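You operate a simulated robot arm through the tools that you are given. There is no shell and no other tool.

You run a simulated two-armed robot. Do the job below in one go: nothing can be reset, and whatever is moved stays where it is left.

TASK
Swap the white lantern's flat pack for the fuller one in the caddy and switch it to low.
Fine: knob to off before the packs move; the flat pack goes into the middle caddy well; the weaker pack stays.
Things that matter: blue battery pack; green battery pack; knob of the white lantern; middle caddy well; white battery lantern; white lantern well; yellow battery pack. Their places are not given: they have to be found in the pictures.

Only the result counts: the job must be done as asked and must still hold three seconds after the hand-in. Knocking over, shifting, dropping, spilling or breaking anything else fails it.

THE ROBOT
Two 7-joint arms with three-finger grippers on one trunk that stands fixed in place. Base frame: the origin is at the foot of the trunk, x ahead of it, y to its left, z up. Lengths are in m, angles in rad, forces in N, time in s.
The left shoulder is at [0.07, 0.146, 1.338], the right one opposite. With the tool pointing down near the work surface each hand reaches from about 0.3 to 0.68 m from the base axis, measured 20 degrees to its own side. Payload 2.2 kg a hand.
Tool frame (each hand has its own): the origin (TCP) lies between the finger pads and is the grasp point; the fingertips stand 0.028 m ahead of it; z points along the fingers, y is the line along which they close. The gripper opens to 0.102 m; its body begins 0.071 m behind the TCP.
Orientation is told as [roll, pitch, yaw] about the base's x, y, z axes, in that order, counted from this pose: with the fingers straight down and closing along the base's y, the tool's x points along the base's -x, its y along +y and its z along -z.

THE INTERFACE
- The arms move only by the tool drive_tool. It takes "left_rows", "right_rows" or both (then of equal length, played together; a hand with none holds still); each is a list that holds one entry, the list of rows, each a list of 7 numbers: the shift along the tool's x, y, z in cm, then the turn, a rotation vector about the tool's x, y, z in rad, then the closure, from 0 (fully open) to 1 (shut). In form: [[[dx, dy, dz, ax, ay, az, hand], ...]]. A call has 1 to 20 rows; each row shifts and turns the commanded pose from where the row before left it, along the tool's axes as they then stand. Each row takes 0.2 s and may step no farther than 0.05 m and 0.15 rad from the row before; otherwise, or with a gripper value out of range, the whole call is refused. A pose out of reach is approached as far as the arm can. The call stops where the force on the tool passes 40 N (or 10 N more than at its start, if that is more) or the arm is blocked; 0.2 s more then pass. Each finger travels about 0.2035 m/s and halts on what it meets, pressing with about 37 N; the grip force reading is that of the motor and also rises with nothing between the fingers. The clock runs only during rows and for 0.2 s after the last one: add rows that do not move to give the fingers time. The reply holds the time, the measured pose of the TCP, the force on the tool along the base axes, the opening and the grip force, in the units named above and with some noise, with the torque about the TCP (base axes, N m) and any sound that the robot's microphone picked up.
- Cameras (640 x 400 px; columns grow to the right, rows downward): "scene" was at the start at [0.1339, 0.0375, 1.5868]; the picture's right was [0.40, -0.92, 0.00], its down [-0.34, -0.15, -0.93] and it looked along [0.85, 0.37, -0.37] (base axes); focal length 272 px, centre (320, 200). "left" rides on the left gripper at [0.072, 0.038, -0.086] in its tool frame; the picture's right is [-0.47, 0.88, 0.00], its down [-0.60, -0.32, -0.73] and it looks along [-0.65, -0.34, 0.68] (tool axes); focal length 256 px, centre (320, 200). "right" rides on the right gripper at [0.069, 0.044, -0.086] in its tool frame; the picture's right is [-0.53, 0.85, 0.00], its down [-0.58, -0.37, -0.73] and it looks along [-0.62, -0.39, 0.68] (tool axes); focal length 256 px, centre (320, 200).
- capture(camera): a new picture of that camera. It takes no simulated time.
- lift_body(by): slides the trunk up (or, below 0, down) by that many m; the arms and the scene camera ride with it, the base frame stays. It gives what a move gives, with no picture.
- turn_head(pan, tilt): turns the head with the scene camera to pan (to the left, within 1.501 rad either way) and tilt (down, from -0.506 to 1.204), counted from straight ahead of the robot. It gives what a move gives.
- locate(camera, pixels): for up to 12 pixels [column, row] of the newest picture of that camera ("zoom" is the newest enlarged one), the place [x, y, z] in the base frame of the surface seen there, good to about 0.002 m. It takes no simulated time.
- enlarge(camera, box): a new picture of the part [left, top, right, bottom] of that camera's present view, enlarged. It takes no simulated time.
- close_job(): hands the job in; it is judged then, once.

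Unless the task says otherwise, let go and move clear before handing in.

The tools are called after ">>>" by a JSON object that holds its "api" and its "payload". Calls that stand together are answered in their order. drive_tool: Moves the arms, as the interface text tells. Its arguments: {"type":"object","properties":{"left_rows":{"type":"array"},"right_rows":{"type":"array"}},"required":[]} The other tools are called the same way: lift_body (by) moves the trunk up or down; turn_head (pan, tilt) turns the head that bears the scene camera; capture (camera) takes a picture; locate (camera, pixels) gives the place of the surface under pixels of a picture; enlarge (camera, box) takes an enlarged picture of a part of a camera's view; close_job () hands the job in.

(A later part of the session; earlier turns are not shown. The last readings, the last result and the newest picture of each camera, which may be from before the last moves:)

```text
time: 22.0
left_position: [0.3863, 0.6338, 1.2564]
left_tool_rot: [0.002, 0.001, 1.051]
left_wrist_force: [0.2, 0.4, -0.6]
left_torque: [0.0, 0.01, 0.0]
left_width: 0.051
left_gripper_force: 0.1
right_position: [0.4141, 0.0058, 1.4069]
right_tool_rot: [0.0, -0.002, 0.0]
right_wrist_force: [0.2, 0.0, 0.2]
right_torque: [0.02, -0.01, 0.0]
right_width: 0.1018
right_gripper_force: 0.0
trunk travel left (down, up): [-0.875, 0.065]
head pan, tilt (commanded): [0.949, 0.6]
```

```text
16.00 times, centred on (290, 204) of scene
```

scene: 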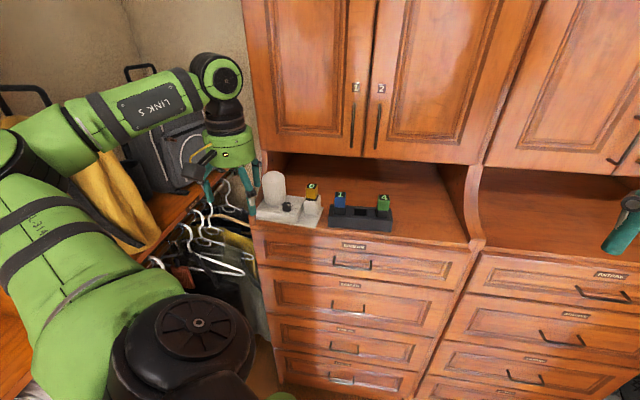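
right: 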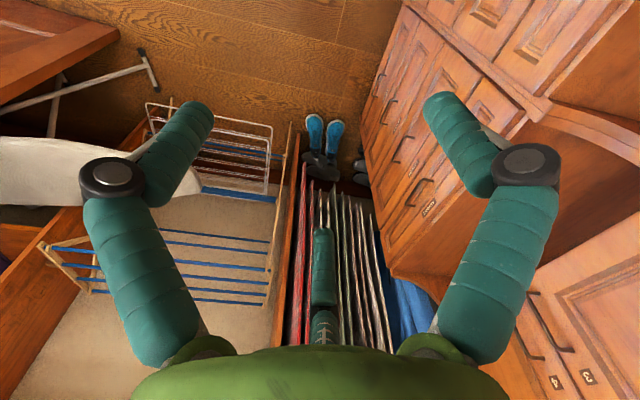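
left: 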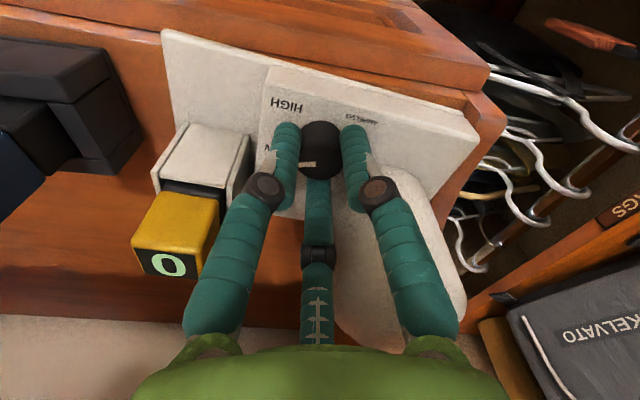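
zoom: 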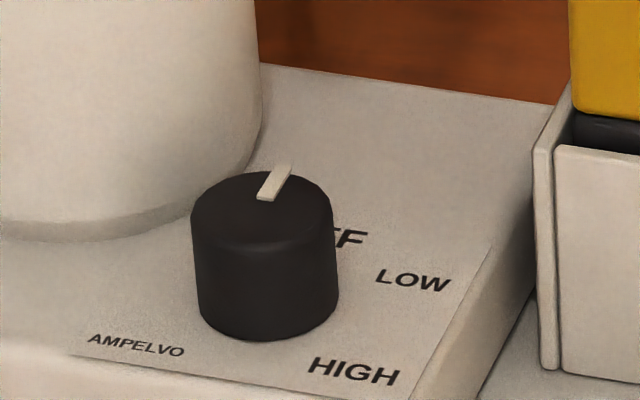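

The mark now points straight at the OFF label, so the knob is off. Next I'll look at the yellow pack and caddy to measure sizes and positions.

>>> {"api": "capture", "payload": {"camera": "left"}}

>>> {"api": "enlarge", "payload": {"camera": "scene", "box": [296, 176, 344, 206]}}

>>> {"api": "locate", "payload": {"camera": "zoom", "pixels": [[215, 65], [160, 105], [280, 75], [225, 115], [170, 75], [235, 260], [150, 270], [310, 230], [140, 200], [255, 200], [215, 90], [260, 250]]}}

>>> {"api": "enlarge", "payload": {"camera": "scene", "box": [322, 180, 402, 230]}}

>>> {"api": "locate", "payload": {"camera": "zoom", "pixels": [[150, 110], [480, 130], [480, 200], [310, 250], [240, 245], [380, 265], [270, 300], [270, 350], [150, 240], [470, 260], [560, 240], [60, 240]]}}

```text
taken
```

left: 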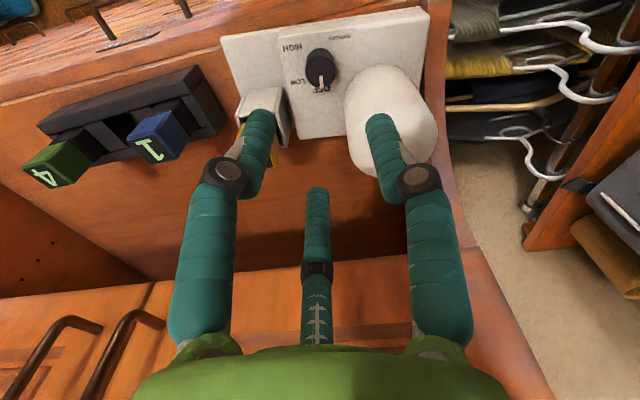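

```text
13.33 times, centred on (320, 191) of scene
```

zoom: 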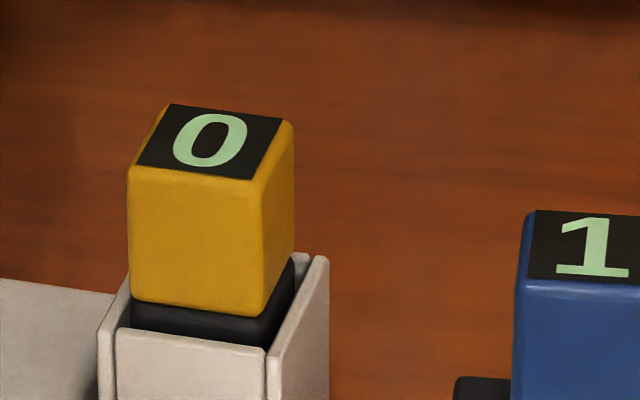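

```text
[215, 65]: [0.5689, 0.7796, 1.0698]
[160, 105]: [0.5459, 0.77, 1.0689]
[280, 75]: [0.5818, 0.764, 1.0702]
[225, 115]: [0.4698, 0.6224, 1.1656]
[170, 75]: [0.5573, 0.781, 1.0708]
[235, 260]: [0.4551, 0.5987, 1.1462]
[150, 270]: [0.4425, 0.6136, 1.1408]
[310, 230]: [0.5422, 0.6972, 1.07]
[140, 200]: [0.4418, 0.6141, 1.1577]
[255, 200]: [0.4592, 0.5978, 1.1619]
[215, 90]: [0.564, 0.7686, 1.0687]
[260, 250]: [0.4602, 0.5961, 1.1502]
```

```text
8.00 times, centred on (362, 205) of scene
```

zoom: 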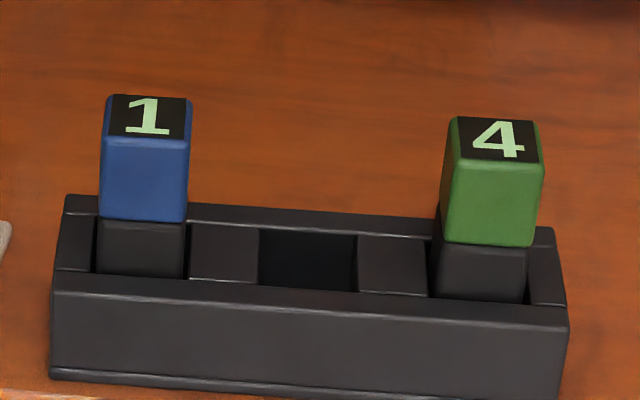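

```text
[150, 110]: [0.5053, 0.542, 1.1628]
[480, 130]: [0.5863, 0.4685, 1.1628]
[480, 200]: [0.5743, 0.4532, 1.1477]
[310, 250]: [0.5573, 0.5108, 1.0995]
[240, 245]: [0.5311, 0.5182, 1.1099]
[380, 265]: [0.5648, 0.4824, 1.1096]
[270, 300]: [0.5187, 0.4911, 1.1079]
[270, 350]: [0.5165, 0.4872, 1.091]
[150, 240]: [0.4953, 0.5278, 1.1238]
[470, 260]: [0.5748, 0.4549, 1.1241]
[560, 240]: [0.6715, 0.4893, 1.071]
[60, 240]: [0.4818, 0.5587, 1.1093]
```

Yellow is centred near (0.4605,0.616), blue (0.502,0.540), green (0.587,0.4625) and the middle well (0.544,0.501); the packs are about 0.028 m wide with tops near z 1.164. I'll locate the cabinet handles and lower edge to check the hand's clearance when lifting.

>>> {"api": "capture", "payload": {"camera": "scene"}}

>>> {"api": "enlarge", "payload": {"camera": "scene", "box": [260, 70, 420, 170]}}

>>> {"api": "locate", "payload": {"camera": "zoom", "pixels": [[381, 200], [375, 280], [485, 200], [482, 290], [430, 200], [430, 320], [300, 260], [550, 310], [380, 330], [300, 310], [374, 270], [470, 280]]}}

```text
taken
```

scene: 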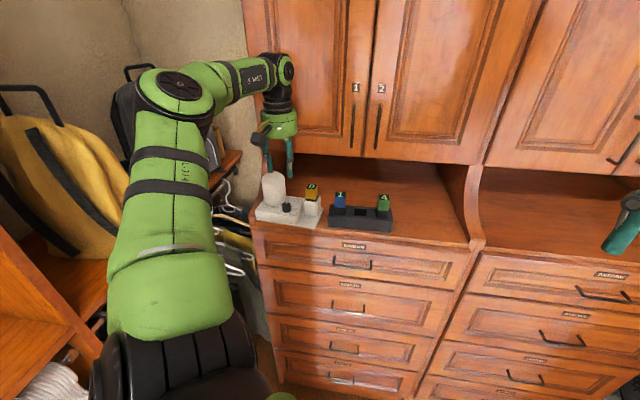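

```text
4.00 times, centred on (340, 120) of scene
```

zoom: 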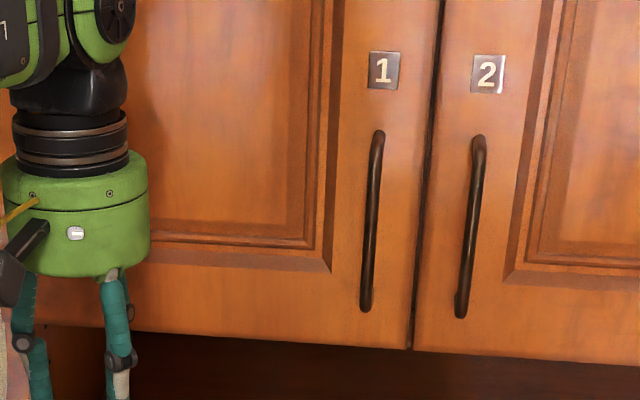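

```text
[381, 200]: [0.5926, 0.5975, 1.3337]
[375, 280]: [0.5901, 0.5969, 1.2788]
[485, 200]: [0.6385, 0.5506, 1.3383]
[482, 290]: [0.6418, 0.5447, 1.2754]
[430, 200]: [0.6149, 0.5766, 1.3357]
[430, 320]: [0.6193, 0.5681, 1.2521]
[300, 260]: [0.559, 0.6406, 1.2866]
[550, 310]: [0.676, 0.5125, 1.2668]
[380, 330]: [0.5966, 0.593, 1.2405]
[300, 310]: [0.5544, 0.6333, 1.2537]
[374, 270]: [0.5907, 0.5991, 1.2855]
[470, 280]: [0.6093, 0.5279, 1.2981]
```

The handles protrude about 0.037 m from z 1.265 upward, while the hand body radius is only about 0.04 m, so a vertical tool has enough room. I'll move above the yellow pack with yaw about 46.5°, which puts the thumb on the −u side.

>>> {"api": "drive_tool", "payload": {"left_rows": [[[0, 0, 0, 0, 0, 0.12, 0.35], [0, 0, 0, 0, 0, 0.119, 0.35], [-1.85, -3.12, 0, 0, 0, 0, 0.35], [-1.85, -3.11, 0, 0, 0, 0, 0.35], [0, 0, 1.0, 0, 0, 0, 0.35], [0, 0, 1.0, 0, 0, 0, 0.35], [0, 0, 0, 0, 0, 0, 0.35]]]}}

>>> {"api": "capture", "payload": {"camera": "left"}}

>>> {"api": "enlarge", "payload": {"camera": "scene", "box": [256, 120, 368, 220]}}

```text
time: 23.6
left_position: [0.4593, 0.616, 1.2341]
left_tool_rot: [0.0, 0.0, 0.81]
left_wrist_force: [0.6, -0.9, 0.1]
left_torque: [0.04, 0.03, 0.01]
left_width: 0.0664
left_gripper_force: 0.1
right_position: [0.416, 0.0058, 1.4064]
right_tool_rot: [0.002, 0.0, -0.001]
right_wrist_force: [0.6, -0.9, -0.2]
right_torque: [0.02, 0.05, -0.02]
right_width: 0.1018
right_gripper_force: 0.1
trunk travel left (down, up): [-0.875, 0.065]
head pan, tilt (commanded): [0.949, 0.6]
```

```text
taken
```

left: 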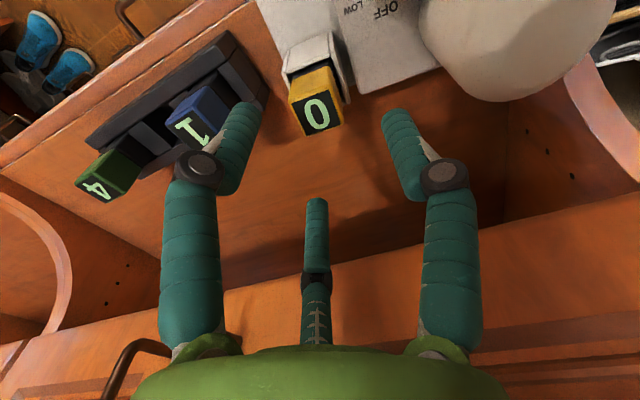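

```text
4.00 times, centred on (312, 170) of scene
```

zoom: 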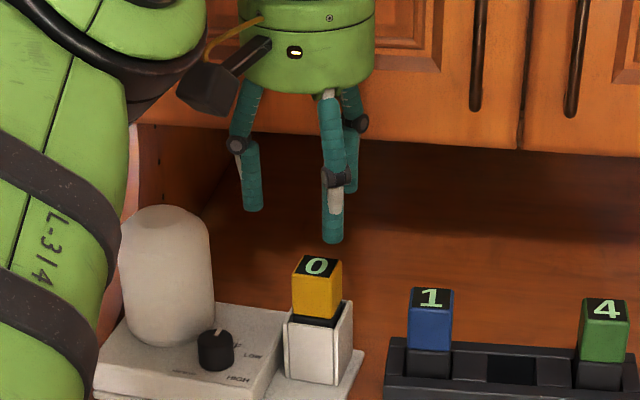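

The hand is above the yellow pack with no reach problem. I'll zoom in to measure the pack's top face and yaw relative to the hand.

>>> {"api": "enlarge", "payload": {"camera": "left", "box": [268, 55, 364, 145]}}

>>> {"api": "locate", "payload": {"camera": "zoom", "pixels": [[300, 240], [250, 230], [350, 230], [290, 200], [310, 290], [300, 250], [240, 210], [330, 180], [370, 280], [280, 310], [190, 130], [350, 120]]}}

```text
4.44 times, centred on (316, 100) of left
```

zoom: 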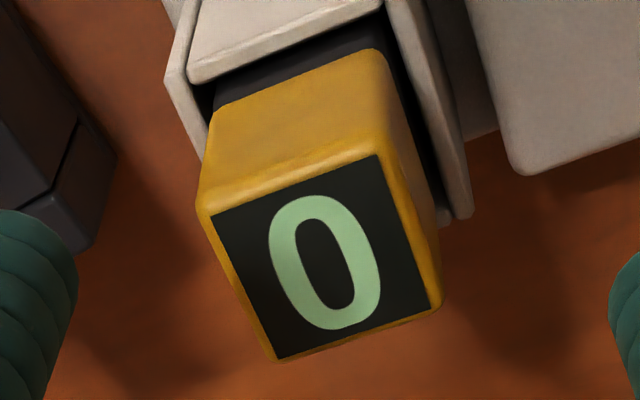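

```text
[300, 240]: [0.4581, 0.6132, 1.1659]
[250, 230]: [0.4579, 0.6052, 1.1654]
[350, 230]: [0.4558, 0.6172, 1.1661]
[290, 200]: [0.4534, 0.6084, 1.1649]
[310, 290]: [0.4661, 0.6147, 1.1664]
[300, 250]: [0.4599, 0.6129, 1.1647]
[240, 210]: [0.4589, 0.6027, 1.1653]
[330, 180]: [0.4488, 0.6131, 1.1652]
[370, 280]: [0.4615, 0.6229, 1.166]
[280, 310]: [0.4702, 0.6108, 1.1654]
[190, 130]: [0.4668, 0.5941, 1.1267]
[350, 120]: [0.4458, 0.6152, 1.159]
```

The yellow pack is centred at (0.460,0.616), but its edges show azimuth about −51°, so the lantern sits rotated relative to the caddy. I'll check the caddy packs' orientation in the same way.

>>> {"api": "enlarge", "payload": {"camera": "left", "box": [70, 40, 250, 205]}}

>>> {"api": "locate", "payload": {"camera": "zoom", "pixels": [[440, 240], [150, 385], [300, 220], [270, 240], [330, 200], [290, 250], [430, 270], [400, 230], [250, 150], [160, 330], [100, 340], [350, 230]]}}

```text
2.42 times, centred on (160, 122) of left
```

zoom: 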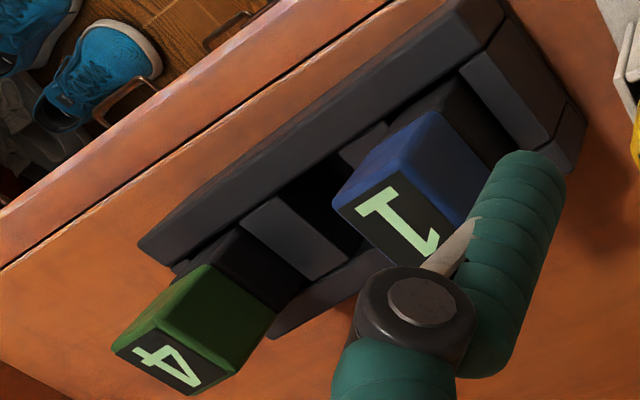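

```text
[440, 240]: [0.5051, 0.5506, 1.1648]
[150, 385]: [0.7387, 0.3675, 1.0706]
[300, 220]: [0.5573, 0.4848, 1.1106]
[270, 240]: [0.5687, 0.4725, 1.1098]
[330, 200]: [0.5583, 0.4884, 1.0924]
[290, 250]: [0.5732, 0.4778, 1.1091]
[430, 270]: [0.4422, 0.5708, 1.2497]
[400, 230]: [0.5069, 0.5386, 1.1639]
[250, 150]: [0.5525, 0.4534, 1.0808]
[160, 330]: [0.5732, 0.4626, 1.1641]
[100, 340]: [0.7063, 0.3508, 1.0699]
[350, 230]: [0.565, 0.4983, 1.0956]
```

The caddy runs at azimuth −42.3° and the lantern at about −50°, so I'll grip yellow at yaw about 40°. I'll turn slightly and descend until the fingertips are around the pack's coloured part (z about 1.137).

>>> {"api": "drive_tool", "payload": {"left_rows": [[[0, 0, 0, 0, 0, 0.114, 0.35], [0, 0, 2.0, 0, 0, 0, 0.35], [0, 0, 2.0, 0, 0, 0, 0.35], [0, 0, 1.5, 0, 0, 0, 0.35], [0, 0, 1.5, 0, 0, 0, 0.35], [0, 0, 0, 0, 0, 0, 0.35]]]}}

>>> {"api": "capture", "payload": {"camera": "left"}}

>>> {"api": "enlarge", "payload": {"camera": "scene", "box": [256, 120, 368, 220]}}

```text
time: 25.0
left_position: [0.458, 0.6187, 1.165]
left_tool_rot: [0.001, 0.0, 0.699]
left_wrist_force: [0.3, 0.8, 0.2]
left_torque: [0.01, 0.01, -0.01]
left_width: 0.0664
left_gripper_force: 0.0
right_position: [0.4137, 0.0057, 1.4069]
right_tool_rot: [0.0, -0.001, 0.001]
right_wrist_force: [-0.2, 0.5, 0.2]
right_torque: [-0.01, -0.05, 0.02]
right_width: 0.102
right_gripper_force: 0.1
trunk travel left (down, up): [-0.875, 0.065]
head pan, tilt (commanded): [0.949, 0.6]
```

```text
taken
```

left: 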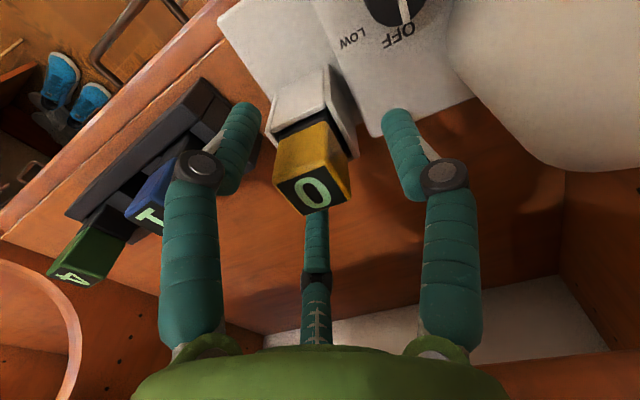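

```text
4.00 times, centred on (312, 170) of scene
```

zoom: 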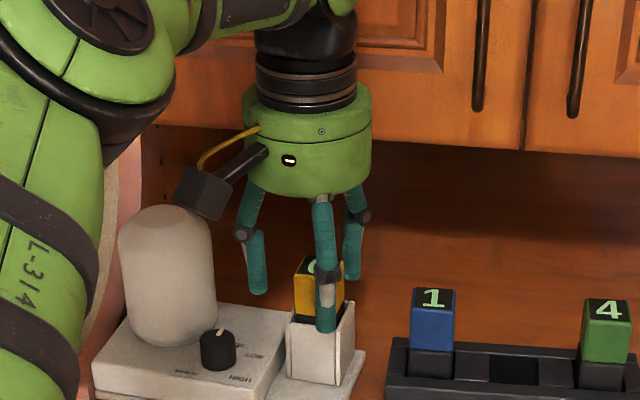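

The fingertips surround the pack without contact. I'll zoom in to check the centring of the pack's top before closing.

>>> {"api": "enlarge", "payload": {"camera": "left", "box": [256, 110, 376, 220]}}

>>> {"api": "locate", "payload": {"camera": "zoom", "pixels": [[300, 290], [260, 280], [340, 260], [280, 300], [310, 330], [300, 310], [220, 120], [360, 140], [480, 100], [130, 100]]}}

```text
3.64 times, centred on (316, 165) of left
```

zoom: 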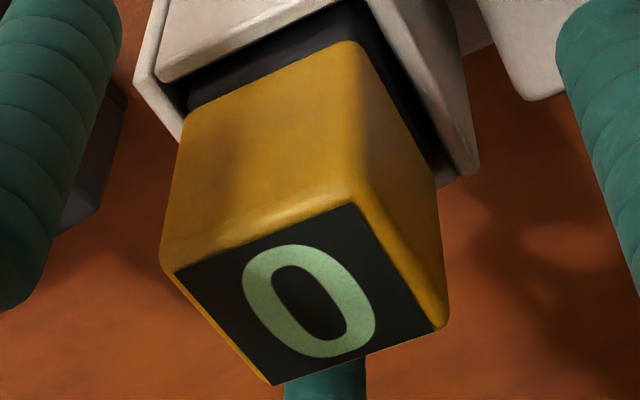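

```text
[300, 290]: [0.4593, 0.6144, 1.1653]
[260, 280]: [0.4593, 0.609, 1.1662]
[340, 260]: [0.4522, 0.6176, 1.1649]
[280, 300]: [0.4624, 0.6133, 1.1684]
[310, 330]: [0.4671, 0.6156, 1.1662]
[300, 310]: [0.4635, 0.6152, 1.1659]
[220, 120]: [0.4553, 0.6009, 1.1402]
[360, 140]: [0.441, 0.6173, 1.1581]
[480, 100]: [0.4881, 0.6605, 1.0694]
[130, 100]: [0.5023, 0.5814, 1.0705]
```

The pack centre is offset about (−2,−5) mm in tool x and y, and its yaw matches within about 1°. I'll nudge the hand by 1.5 mm each way and close gently.

>>> {"api": "drive_tool", "payload": {"left_rows": [[[-0.15, -0.15, 0, 0, 0, 0, 0.35], [0, 0, 0, 0, 0, 0, 0.5], [0, 0, 0, 0, 0, 0, 0.6], [0, 0, 0, 0, 0, 0, 0.65], [0, 0, 0, 0, 0, 0, 0.9], [0, 0, 0, 0, 0, 0, 0.9]]]}}

>>> {"api": "capture", "payload": {"camera": "left"}}

>>> {"api": "enlarge", "payload": {"camera": "scene", "box": [256, 120, 368, 220]}}

```text
time: 26.4
left_position: [0.4593, 0.6178, 1.1646]
left_tool_rot: [0.001, 0.001, 0.699]
left_wrist_force: [-0.5, 0.2, 1.0]
left_torque: [-0.05, -0.07, 0.01]
left_width: 0.0353
left_gripper_force: 18.9
right_position: [0.4139, 0.0059, 1.4068]
right_tool_rot: [0.0, 0.0, -0.002]
right_wrist_force: [-0.5, -0.3, -0.3]
right_torque: [0.04, -0.02, 0.0]
right_width: 0.1018
right_gripper_force: 0.0
trunk travel left (down, up): [-0.875, 0.065]
head pan, tilt (commanded): [0.949, 0.6]
```

```text
taken
```

left: 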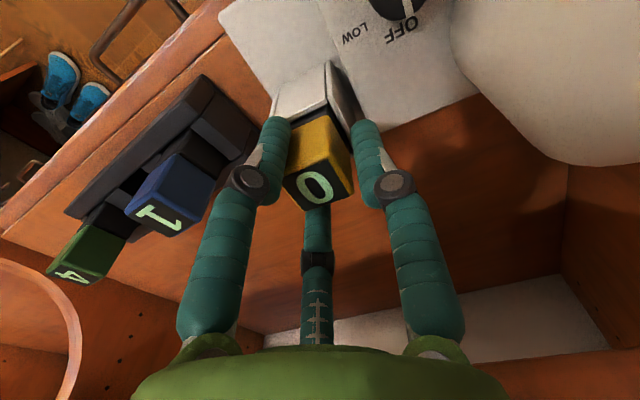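

```text
4.00 times, centred on (312, 170) of scene
```

zoom: 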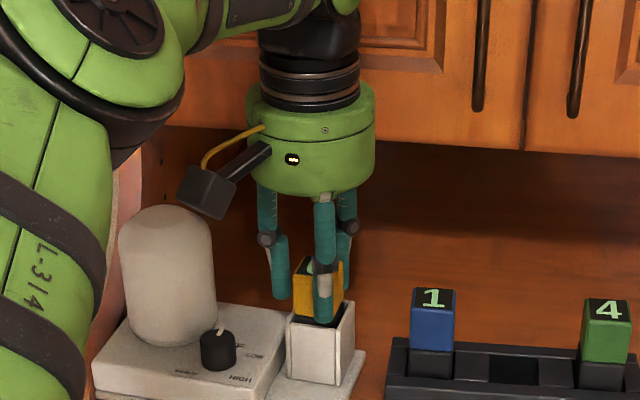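

The fingers stopped at width 0.0353 m with 18.9 N. I'll hold a moment to see whether the grip settles and look closely at the thumb's contact.

>>> {"api": "drive_tool", "payload": {"left_rows": [[[0, 0, 0, 0, 0, 0, 1.0], [0, 0, 0, 0, 0, 0, 1.0], [0, 0, 0, 0, 0, 0, 1.0]]]}}

>>> {"api": "enlarge", "payload": {"camera": "left", "box": [256, 110, 376, 220]}}

```text
time: 27.2
left_position: [0.4599, 0.6185, 1.1656]
left_tool_rot: [0.001, 0.0, 0.697]
left_wrist_force: [0.8, 0.9, -0.1]
left_torque: [-0.03, -0.04, 0.02]
left_width: 0.0351
left_gripper_force: 36.1
right_position: [0.4145, 0.0051, 1.4071]
right_tool_rot: [0.003, 0.0, -0.001]
right_wrist_force: [0.2, -0.4, -0.5]
right_torque: [0.0, 0.0, 0.03]
right_width: 0.1021
right_gripper_force: 0.1
trunk travel left (down, up): [-0.875, 0.065]
head pan, tilt (commanded): [0.949, 0.6]
```

```text
3.64 times, centred on (316, 165) of left
```

zoom: 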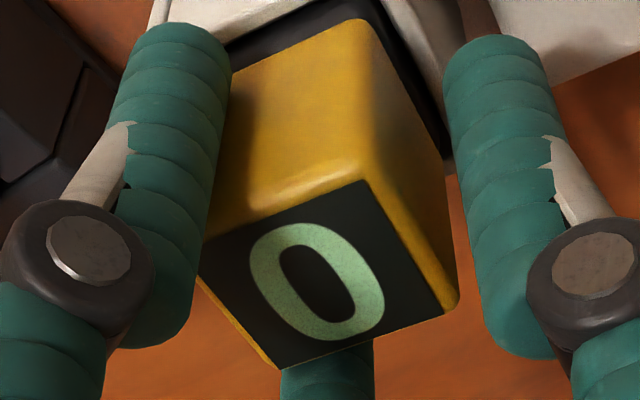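

Two fingers now clamp the pack's front and back faces at 36 N while the thumb stands clear, because all three move together. I'll lift slowly and check that the pack comes along straight.

>>> {"api": "drive_tool", "payload": {"left_rows": [[[0, 0, -0.5, 0, 0, 0, 1.0], [0, 0, -1.0, 0, 0, 0, 1.0], [0, 0, -1.0, 0, 0, 0, 1.0], [0, 0, 0, 0, 0, 0, 1.0]]]}}

>>> {"api": "enlarge", "payload": {"camera": "left", "box": [256, 110, 376, 220]}}

>>> {"api": "enlarge", "payload": {"camera": "scene", "box": [256, 120, 368, 220]}}

```text
time: 28.2
left_position: [0.4607, 0.6182, 1.1904]
left_tool_rot: [0.0, -0.001, 0.698]
left_wrist_force: [-0.2, -0.3, -1.1]
left_torque: [-0.02, 0.0, -0.02]
left_width: 0.0351
left_gripper_force: 36.6
right_position: [0.4134, 0.0059, 1.4069]
right_tool_rot: [0.0, 0.001, 0.002]
right_wrist_force: [-0.3, 0.4, 0.1]
right_torque: [-0.02, 0.03, -0.03]
right_width: 0.1021
right_gripper_force: 0.0
trunk travel left (down, up): [-0.875, 0.065]
head pan, tilt (commanded): [0.949, 0.6]
```

```text
3.64 times, centred on (316, 165) of left
```

zoom: 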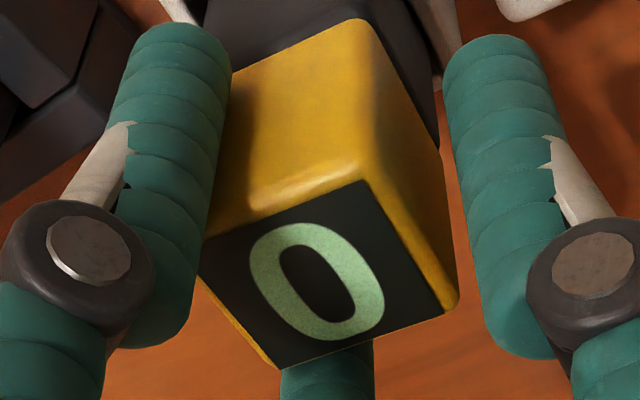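

```text
4.00 times, centred on (312, 170) of scene
```

zoom: 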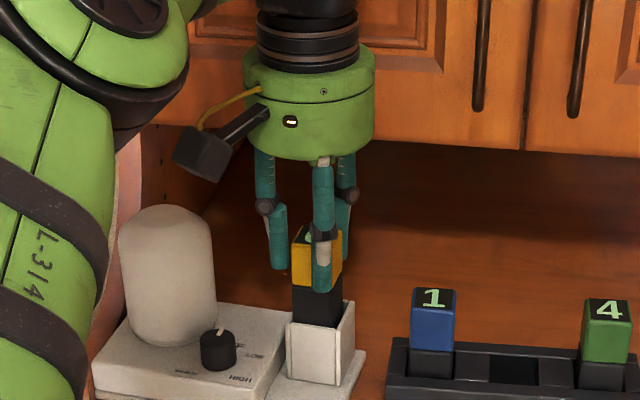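

The pack is rising straight with no slip in the grip. I'll keep lifting to clear the lantern well and look for the pack's bottom.

>>> {"api": "drive_tool", "payload": {"left_rows": [[[0, 0, -1.5, 0, 0, 0, 1.0], [0, 0, -1.5, 0, 0, 0, 1.0], [0, 0, -1.5, 0, 0, 0, 1.0], [0, 0, -1.5, 0, 0, 0, 1.0], [0, 0, 0, 0, 0, 0, 1.0]]]}}

>>> {"api": "enlarge", "payload": {"camera": "scene", "box": [256, 100, 368, 220]}}

>>> {"api": "capture", "payload": {"camera": "left"}}

```text
time: 29.4
left_position: [0.4593, 0.6184, 1.2497]
left_tool_rot: [0.001, 0.0, 0.699]
left_wrist_force: [-0.3, 0.7, -1.6]
left_torque: [0.01, 0.02, -0.03]
left_width: 0.0351
left_gripper_force: 37.2
right_position: [0.4137, 0.0061, 1.4063]
right_tool_rot: [0.0, 0.002, 0.0]
right_wrist_force: [-0.5, -0.8, -0.4]
right_torque: [0.01, -0.03, 0.0]
right_width: 0.102
right_gripper_force: 0.0
trunk travel left (down, up): [-0.875, 0.065]
head pan, tilt (commanded): [0.949, 0.6]
```

```text
3.33 times, centred on (312, 160) of scene
```

zoom: 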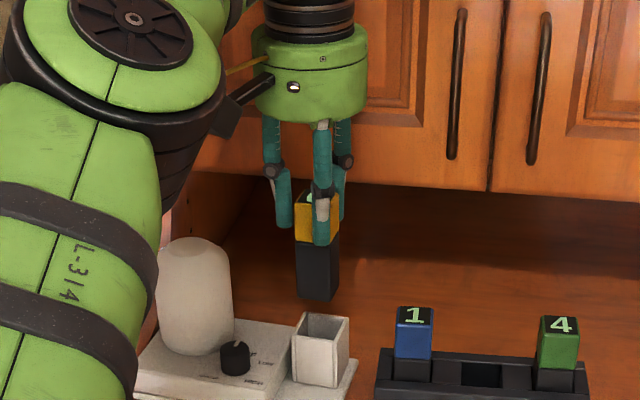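

```text
taken
```

left: 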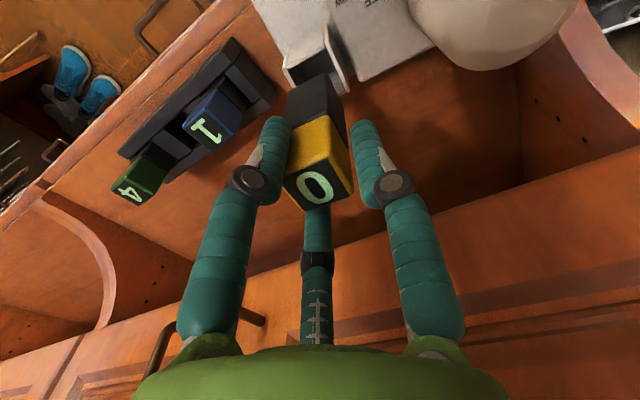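

The pack is fully out; its length is about 0.087 m with the bottom now near z 1.163. I'll raise further, carry it over on a path bowed toward the robot, and hover over the middle well at the caddy's yaw.

>>> {"api": "drive_tool", "payload": {"left_rows": [[[0, 0, -1.75, 0, 0, 0, 1.0], [0, 0, -1.75, 0, 0, 0, 1.0], [1.56, -3.25, 0, 0, 0, 0, 1.0], [1.56, -3.25, 0, 0, 0, 0, 1.0], [0, 0, 0, 0, 0, -0.0672, 1.0], [0, 0, 0, 0, 0, -0.0673, 1.0], [-0.33, -2.57, 0, 0, 0, 0, 1.0], [-0.32, -2.57, 0, 0, 0, 0, 1.0], [-0.32, -2.58, 0, 0, 0, 0, 1.0], [0, 0, 0, 0, 0, 0, 1.0], [0, 0, 0, 0, 0, 0, 1.0]]]}}

>>> {"api": "capture", "payload": {"camera": "left"}}

>>> {"api": "enlarge", "payload": {"camera": "scene", "box": [300, 100, 420, 235]}}

```text
time: 31.8
left_position: [0.5391, 0.4995, 1.2848]
left_tool_rot: [0.001, 0.001, 0.833]
left_wrist_force: [0.6, 1.5, -0.9]
left_torque: [-0.01, 0.01, 0.01]
left_width: 0.0348
left_gripper_force: 36.3
left hand out of reach, approached as far as the arm can: row 1, 2
right_position: [0.4143, 0.0062, 1.4077]
right_tool_rot: [0.001, 0.0, -0.001]
right_wrist_force: [0.0, 0.6, -0.1]
right_torque: [0.0, 0.0, 0.01]
right_width: 0.1021
right_gripper_force: 0.0
trunk travel left (down, up): [-0.875, 0.065]
head pan, tilt (commanded): [0.949, 0.6]
```

```text
taken
```

left: 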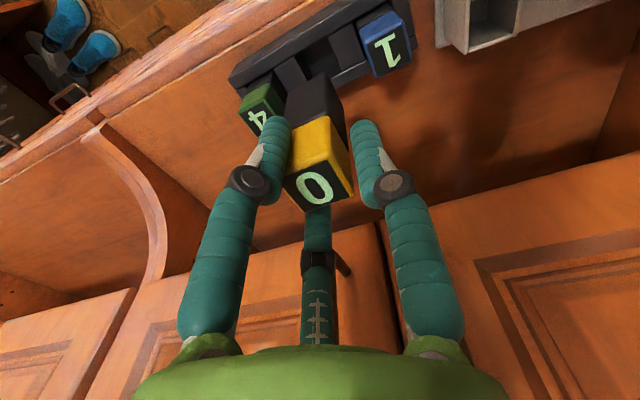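

```text
2.96 times, centred on (360, 168) of scene
```

zoom: 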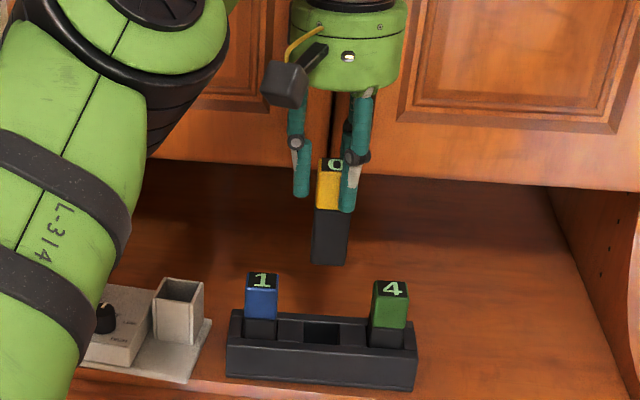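

The hand hovers at (0.539,0.4995), a few mm short of the planned point since the high rise was at the edge of reach. I'll zoom in to find the middle well's opening relative to the pack.

>>> {"api": "enlarge", "payload": {"camera": "left", "box": [225, 5, 425, 130]}}

>>> {"api": "locate", "payload": {"camera": "zoom", "pixels": [[250, 150], [190, 190], [340, 140], [370, 230], [300, 160], [130, 260], [95, 330], [520, 110], [240, 220], [100, 230], [400, 60], [440, 250]]}}

>>> {"api": "enlarge", "payload": {"camera": "scene", "box": [322, 180, 402, 230]}}

```text
3.20 times, centred on (325, 68) of left
```

zoom: 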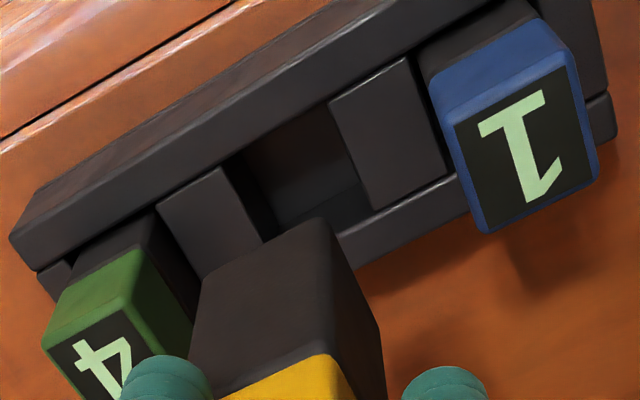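

```text
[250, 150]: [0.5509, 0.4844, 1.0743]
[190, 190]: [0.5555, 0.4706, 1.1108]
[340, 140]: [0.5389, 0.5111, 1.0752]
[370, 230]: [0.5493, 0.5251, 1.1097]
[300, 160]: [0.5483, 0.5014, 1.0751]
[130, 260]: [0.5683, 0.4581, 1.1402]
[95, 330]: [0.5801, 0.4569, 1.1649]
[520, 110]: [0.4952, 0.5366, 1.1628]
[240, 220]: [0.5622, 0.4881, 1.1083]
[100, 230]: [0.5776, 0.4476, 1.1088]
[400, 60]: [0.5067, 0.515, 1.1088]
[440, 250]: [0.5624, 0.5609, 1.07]
```

```text
8.00 times, centred on (362, 205) of scene
```

zoom: 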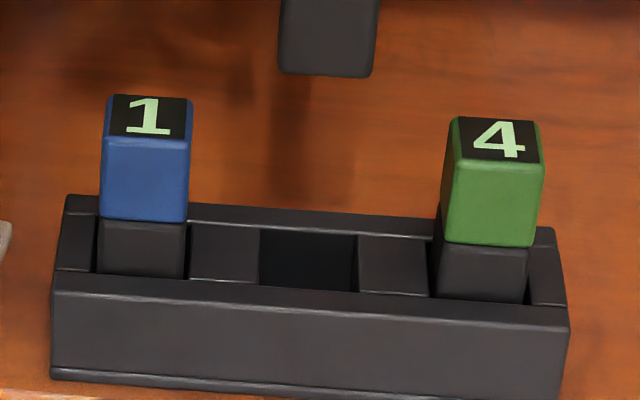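

The middle well's floor is near z 1.075 and its rim near 1.1095, and the pack needs about 3.5 mm of shift along the depth direction. I'll shift and lower until the pack's bottom is about 2 cm above the rim, then re-check alignment.

>>> {"api": "drive_tool", "payload": {"left_rows": [[[-0.35, -0.1, 0, 0, 0, 0, 1.0], [0, 0, 2.0, 0, 0, 0, 1.0], [0, 0, 2.0, 0, 0, 0, 1.0], [0, 0, 2.0, 0, 0, 0, 1.0], [0, 0, 1.0, 0, 0, 0, 1.0], [0, 0, 0, 0, 0, 0, 1.0], [0, 0, 0, 0, 0, 0, 1.0]]]}}

>>> {"api": "enlarge", "payload": {"camera": "left", "box": [225, 45, 425, 170]}}

>>> {"api": "enlarge", "payload": {"camera": "scene", "box": [322, 175, 402, 225]}}

```text
time: 33.4
left_position: [0.5411, 0.5005, 1.2136]
left_tool_rot: [0.001, 0.001, 0.833]
left_wrist_force: [-0.2, -0.4, -1.0]
left_torque: [0.0, -0.04, -0.03]
left_width: 0.0352
left_gripper_force: 36.8
right_position: [0.4144, 0.0055, 1.4057]
right_tool_rot: [-0.001, -0.001, 0.001]
right_wrist_force: [0.5, 0.5, 0.2]
right_torque: [0.01, 0.0, 0.01]
right_width: 0.102
right_gripper_force: 0.1
trunk travel left (down, up): [-0.875, 0.065]
head pan, tilt (commanded): [0.949, 0.6]
```

```text
3.20 times, centred on (325, 108) of left
```

zoom: 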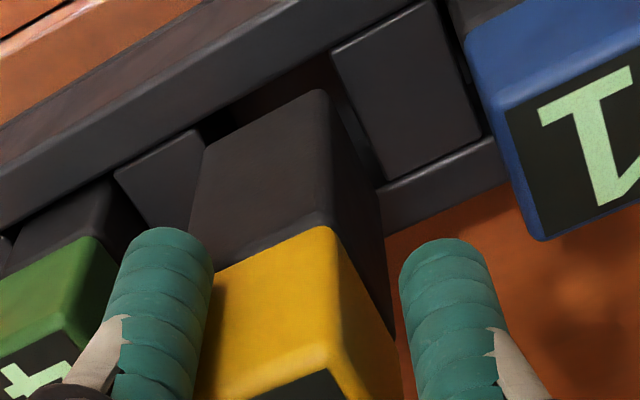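

```text
8.00 times, centred on (362, 200) of scene
```

zoom: 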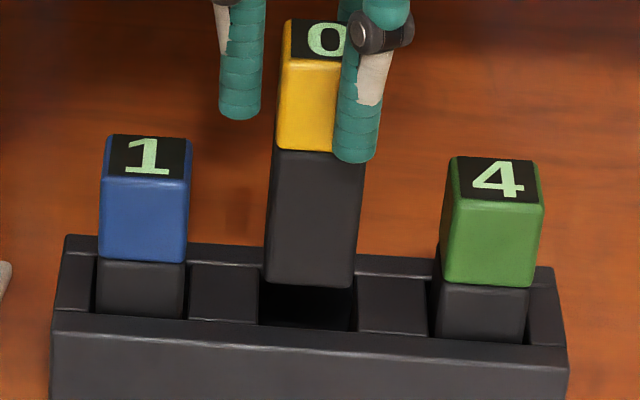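

The pack's bottom is nearly aligned; both views suggest about 1 mm more in depth and 0.7 mm along the caddy. I'll nudge and lower 2.5 cm into the well, watching the force.

>>> {"api": "drive_tool", "payload": {"left_rows": [[[-0.12, -0.07, 0, 0, 0, 0, 1.0], [0, 0, 0.8, 0, 0, 0, 1.0], [0, 0, 0.8, 0, 0, 0, 1.0], [0, 0, 0.5, 0, 0, 0, 1.0], [0, 0, 0.4, 0, 0, 0, 1.0], [0, 0, 0, 0, 0, 0, 1.0]]]}}

>>> {"api": "enlarge", "payload": {"camera": "left", "box": [225, 45, 425, 170]}}

>>> {"api": "enlarge", "payload": {"camera": "scene", "box": [322, 175, 402, 225]}}

```text
time: 34.8
left_position: [0.5422, 0.5005, 1.1882]
left_tool_rot: [0.001, 0.001, 0.832]
left_wrist_force: [-0.6, -0.5, -1.2]
left_torque: [0.0, -0.02, -0.02]
left_width: 0.0349
left_gripper_force: 37.1
right_position: [0.4135, 0.0056, 1.4066]
right_tool_rot: [0.0, 0.0, 0.0]
right_wrist_force: [0.1, 0.0, -0.3]
right_torque: [0.0, -0.02, -0.01]
right_width: 0.1021
right_gripper_force: 0.0
trunk travel left (down, up): [-0.875, 0.065]
head pan, tilt (commanded): [0.949, 0.6]
```

```text
3.20 times, centred on (325, 108) of left
```

zoom: 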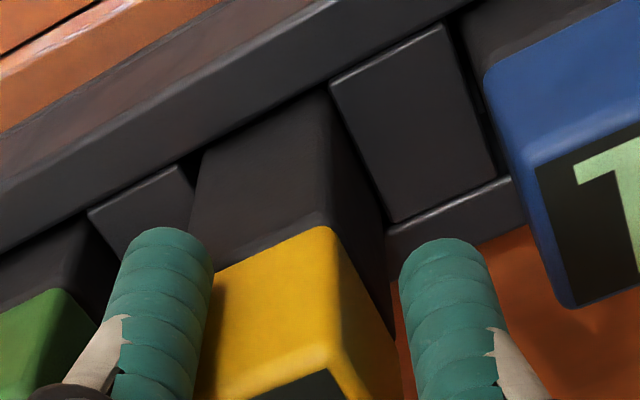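

```text
8.00 times, centred on (362, 200) of scene
```

zoom: 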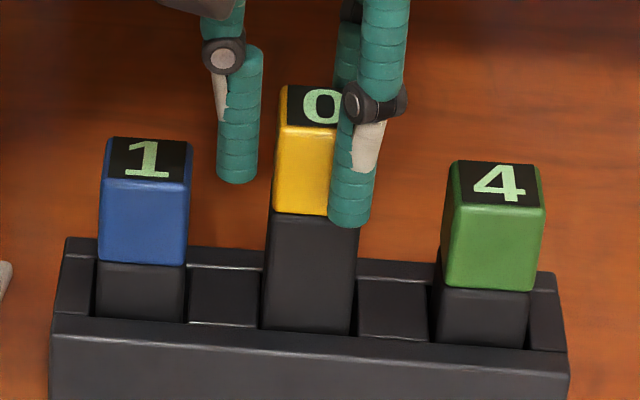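

The pack has entered the well without any contact force. I'll lower it the remaining 2.5 cm to the floor.

>>> {"api": "drive_tool", "payload": {"left_rows": [[[0, 0, 0.8, 0, 0, 0, 1.0], [0, 0, 0.8, 0, 0, 0, 1.0], [0, 0, 0.5, 0, 0, 0, 1.0], [0, 0, 0.25, 0, 0, 0, 1.0], [0, 0, 0, 0, 0, 0, 1.0]]]}}

>>> {"api": "enlarge", "payload": {"camera": "left", "box": [225, 45, 425, 170]}}

>>> {"api": "enlarge", "payload": {"camera": "scene", "box": [322, 175, 402, 225]}}

```text
time: 36.0
left_position: [0.5432, 0.5014, 1.1656]
left_tool_rot: [-0.001, 0.0, 0.833]
left_wrist_force: [0.3, -0.3, -0.7]
left_torque: [-0.01, -0.02, 0.03]
left_width: 0.0351
left_gripper_force: 37.0
right_position: [0.4143, 0.0049, 1.4065]
right_tool_rot: [0.0, 0.0, 0.0]
right_wrist_force: [-0.7, 0.2, 0.3]
right_torque: [-0.02, -0.01, -0.01]
right_width: 0.1021
right_gripper_force: 0.1
trunk travel left (down, up): [-0.875, 0.065]
head pan, tilt (commanded): [0.949, 0.6]
```

```text
3.20 times, centred on (325, 108) of left
```

zoom: 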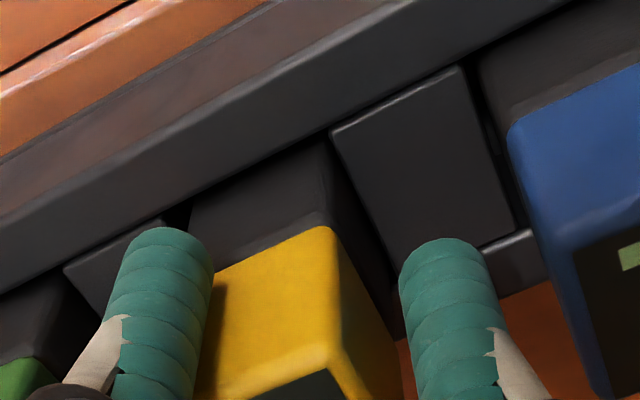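

```text
8.00 times, centred on (362, 200) of scene
```

zoom: 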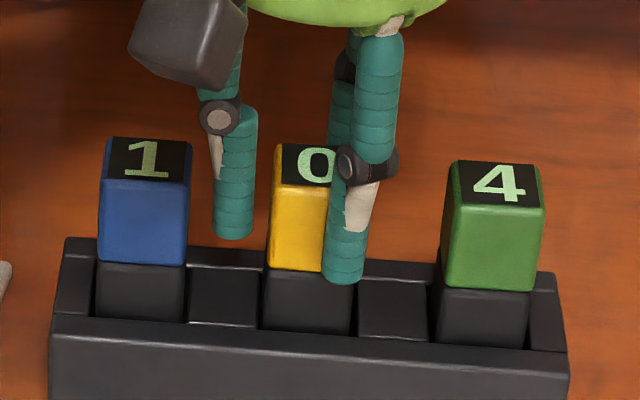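

Yellow's top stands about 2–3 mm above its neighbours' level, so I'll lower in small steps until it touches the floor.

>>> {"api": "drive_tool", "payload": {"left_rows": [[[0, 0, 0.15, 0, 0, 0, 1.0], [0, 0, 0.1, 0, 0, 0, 1.0], [0, 0, 0.1, 0, 0, 0, 1.0], [0, 0, 0, 0, 0, 0, 1.0]]]}}

```text
time: 37.0
left_position: [0.5419, 0.501, 1.1628]
left_tool_rot: [-0.003, -0.004, 0.831]
left_wrist_force: [2.0, 1.2, 5.4]
left_torque: [0.11, -0.07, -0.02]
left_width: 0.0349
left_gripper_force: 36.8
right_position: [0.4131, 0.005, 1.4079]
right_tool_rot: [0.001, 0.003, -0.001]
right_wrist_force: [0.1, -0.1, -0.7]
right_torque: [-0.01, -0.02, 0.0]
right_width: 0.1021
right_gripper_force: 0.1
trunk travel left (down, up): [-0.875, 0.065]
head pan, tilt (commanded): [0.949, 0.6]
```

The pack rests on the floor (5.4 N). The blue pack is close to the thumb, so I'll open only about 2.5 mm per finger, then lift straight up.

>>> {"api": "drive_tool", "payload": {"left_rows": [[[0, 0, 0, 0, 0, 0, 0.63], [0, 0, 0, 0, 0, 0, 0.61], [0, 0, 0, 0, 0, 0, 0.61]]]}}

>>> {"api": "enlarge", "payload": {"camera": "left", "box": [225, 85, 425, 210]}}

>>> {"api": "enlarge", "payload": {"camera": "scene", "box": [322, 175, 402, 225]}}

```text
time: 37.8
left_position: [0.5421, 0.5017, 1.1607]
left_tool_rot: [0.0, 0.0, 0.832]
left_wrist_force: [0.2, 0.3, 0.2]
left_torque: [0.02, 0.04, 0.03]
left_width: 0.04
left_gripper_force: 0.0
right_position: [0.413, 0.0062, 1.4064]
right_tool_rot: [0.0, 0.0, 0.0]
right_wrist_force: [-0.1, -0.1, 1.2]
right_torque: [0.0, 0.01, 0.03]
right_width: 0.1018
right_gripper_force: 0.1
trunk travel left (down, up): [-0.875, 0.065]
head pan, tilt (commanded): [0.949, 0.6]
```

```text
3.20 times, centred on (325, 148) of left
```

zoom: 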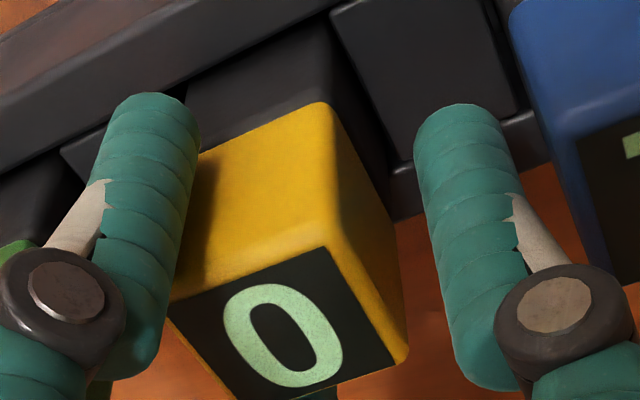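

```text
8.00 times, centred on (362, 200) of scene
```

zoom: 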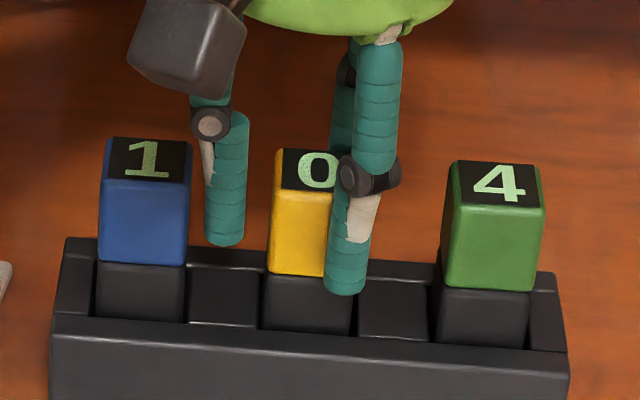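

Yellow is released and sits level in the middle well. I'll lift straight up, back off toward the robot, and rotate to yaw about −42° so the clamping fingers will take green's left and right faces with more clearance from yellow.

>>> {"api": "drive_tool", "payload": {"left_rows": [[[0, 0, -1.0, 0, 0, 0, 0.61], [0, 0, -2.0, 0, 0, 0, 0.61], [0, 0, -3.0, 0, 0, 0, 0.61], [2.0, 0, -1.0, 0, 0, 0, 0.52], [2.0, 0, -1.0, 0, 0, 0, 0.52], [0, 0, 0, 0, 0, 0.1428, 0.52], [0, 0, 0, 0, 0, 0.1428, 0.52], [0, 0, 0, 0, 0, 0.1428, 0.52], [0, 0, 0, 0, 0, 0.1428, 0.52], [0, 0, 0, 0, 0, 0.1428, 0.52], [0, 0, 0, 0, 0, 0.1428, 0.52], [0, 0, 0, 0, 0, 0.1428, 0.52], [0, 0, 0, 0, 0, 0.1428, 0.52], [0, 0, 0, 0, 0, 0.1428, 0.52], [0, 0, 0, 0, 0, 0.1428, 0.52], [0, 0, 0, 0, 0, 0.1428, 0.52], [0, 0, 0, 0, 0, 0, 0.52]]]}}

>>> {"api": "capture", "payload": {"camera": "left"}}

>>> {"api": "capture", "payload": {"camera": "scene"}}

```text
time: 41.4
left_position: [0.4061, 0.2885, 1.2312]
left_tool_rot: [0.001, 0.0, -0.735]
left_wrist_force: [0.6, -0.1, -0.6]
left_torque: [-0.04, 0.03, 0.01]
left_width: 0.0492
left_gripper_force: 0.0
left hand out of reach, approached as far as the arm can: row 11, 12, 13, 14, 15, 16
right_position: [0.4149, 0.0076, 1.4074]
right_tool_rot: [-0.002, 0.001, 0.0]
right_wrist_force: [0.1, 0.1, -0.2]
right_torque: [0.0, 0.0, 0.0]
right_width: 0.1023
right_gripper_force: 0.1
trunk travel left (down, up): [-0.875, 0.065]
head pan, tilt (commanded): [0.949, 0.6]
```

```text
taken
```

left: 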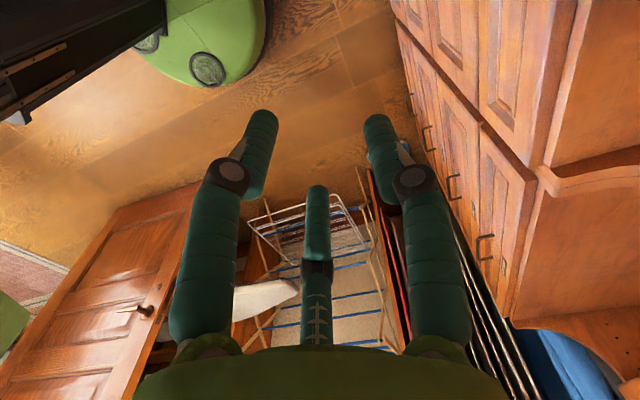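

```text
taken
```

scene: 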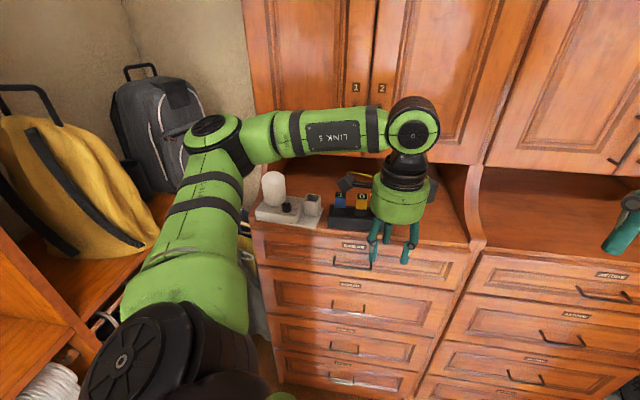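

Yaw −42° is beyond the wrist's range there, and the arm drew back to (0.406,0.289) at a safe height. I'll rotate the other way instead, toward yaw about +138°, which puts the thumb on the front side.

>>> {"api": "drive_tool", "payload": {"left_rows": [[[0, 0, 0, 0, 0, -0.15, 0.52], [0, 0, 0, 0, 0, -0.15, 0.52], [0, 0, 0, 0, 0, -0.15, 0.52], [0, 0, 0, 0, 0, -0.15, 0.52], [0, 0, 0, 0, 0, -0.15, 0.52], [0, 0, 0, 0, 0, -0.15, 0.52], [0, 0, 0, 0, 0, -0.15, 0.52], [0, 0, 0, 0, 0, -0.15, 0.52], [0, 0, 0, 0, 0, -0.15, 0.52], [0, 0, 0, 0, 0, -0.15, 0.52], [0, 0, 0, 0, 0, -0.15, 0.52], [0, 0, 0, 0, 0, 0, 0.52]]]}}

>>> {"api": "capture", "payload": {"camera": "scene"}}

```text
time: 44.0
left_position: [0.405, 0.2889, 1.2309]
left_tool_rot: [0.0, 0.0, 0.915]
left_wrist_force: [-0.3, 0.2, 0.5]
left_torque: [0.0, 0.01, 0.01]
left_width: 0.049
left_gripper_force: 0.0
right_position: [0.4131, 0.0064, 1.4071]
right_tool_rot: [0.0, 0.0, 0.001]
right_wrist_force: [-0.6, 0.6, 0.2]
right_torque: [0.02, -0.01, -0.03]
right_width: 0.102
right_gripper_force: 0.0
trunk travel left (down, up): [-0.875, 0.065]
head pan, tilt (commanded): [0.949, 0.6]
```

```text
taken
```

scene: 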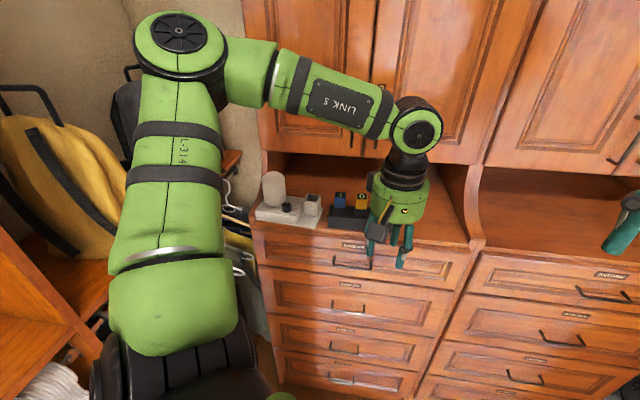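

Rotation works here; the yaw is now 0.915. I'll continue to about 2.40 rad and check that it stays in reach.

>>> {"api": "drive_tool", "payload": {"left_rows": [[[0, 0, 0, 0, 0, -0.149, 0.52], [0, 0, 0, 0, 0, -0.149, 0.52], [0, 0, 0, 0, 0, -0.149, 0.52], [0, 0, 0, 0, 0, -0.149, 0.52], [0, 0, 0, 0, 0, -0.149, 0.52], [0, 0, 0, 0, 0, -0.149, 0.52], [0, 0, 0, 0, 0, -0.149, 0.52], [0, 0, 0, 0, 0, -0.149, 0.52], [0, 0, 0, 0, 0, -0.149, 0.52], [0, 0, 0, 0, 0, -0.149, 0.52], [0, 0, 0, 0, 0, 0, 0.52]]]}}

>>> {"api": "capture", "payload": {"camera": "scene"}}

>>> {"api": "capture", "payload": {"camera": "left"}}

```text
time: 46.4
left_position: [0.4057, 0.288, 1.2323]
left_tool_rot: [0.0, -0.002, 2.404]
left_wrist_force: [-0.7, 0.0, -0.2]
left_torque: [0.01, 0.02, -0.01]
left_width: 0.049
left_gripper_force: 0.0
right_position: [0.4139, 0.0057, 1.4062]
right_tool_rot: [0.0, 0.001, 0.001]
right_wrist_force: [-0.5, -0.2, 0.3]
right_torque: [-0.01, -0.05, -0.02]
right_width: 0.1021
right_gripper_force: 0.0
trunk travel left (down, up): [-0.875, 0.065]
head pan, tilt (commanded): [0.949, 0.6]
```

```text
taken
```

scene: 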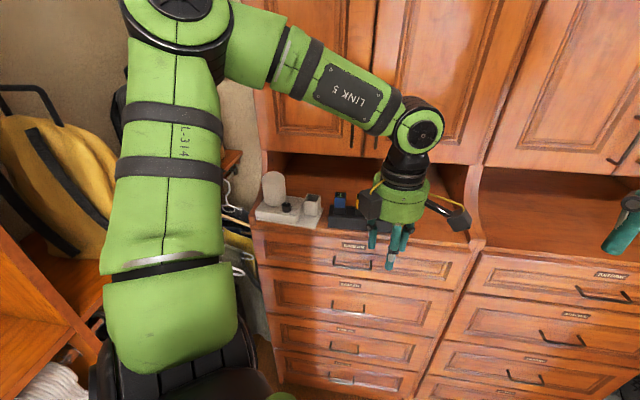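

```text
taken
```

left: 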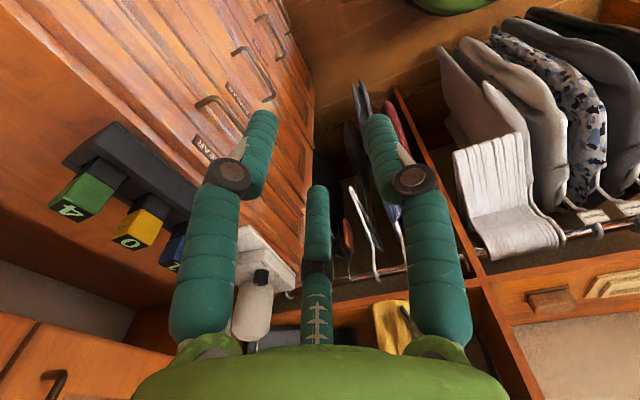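

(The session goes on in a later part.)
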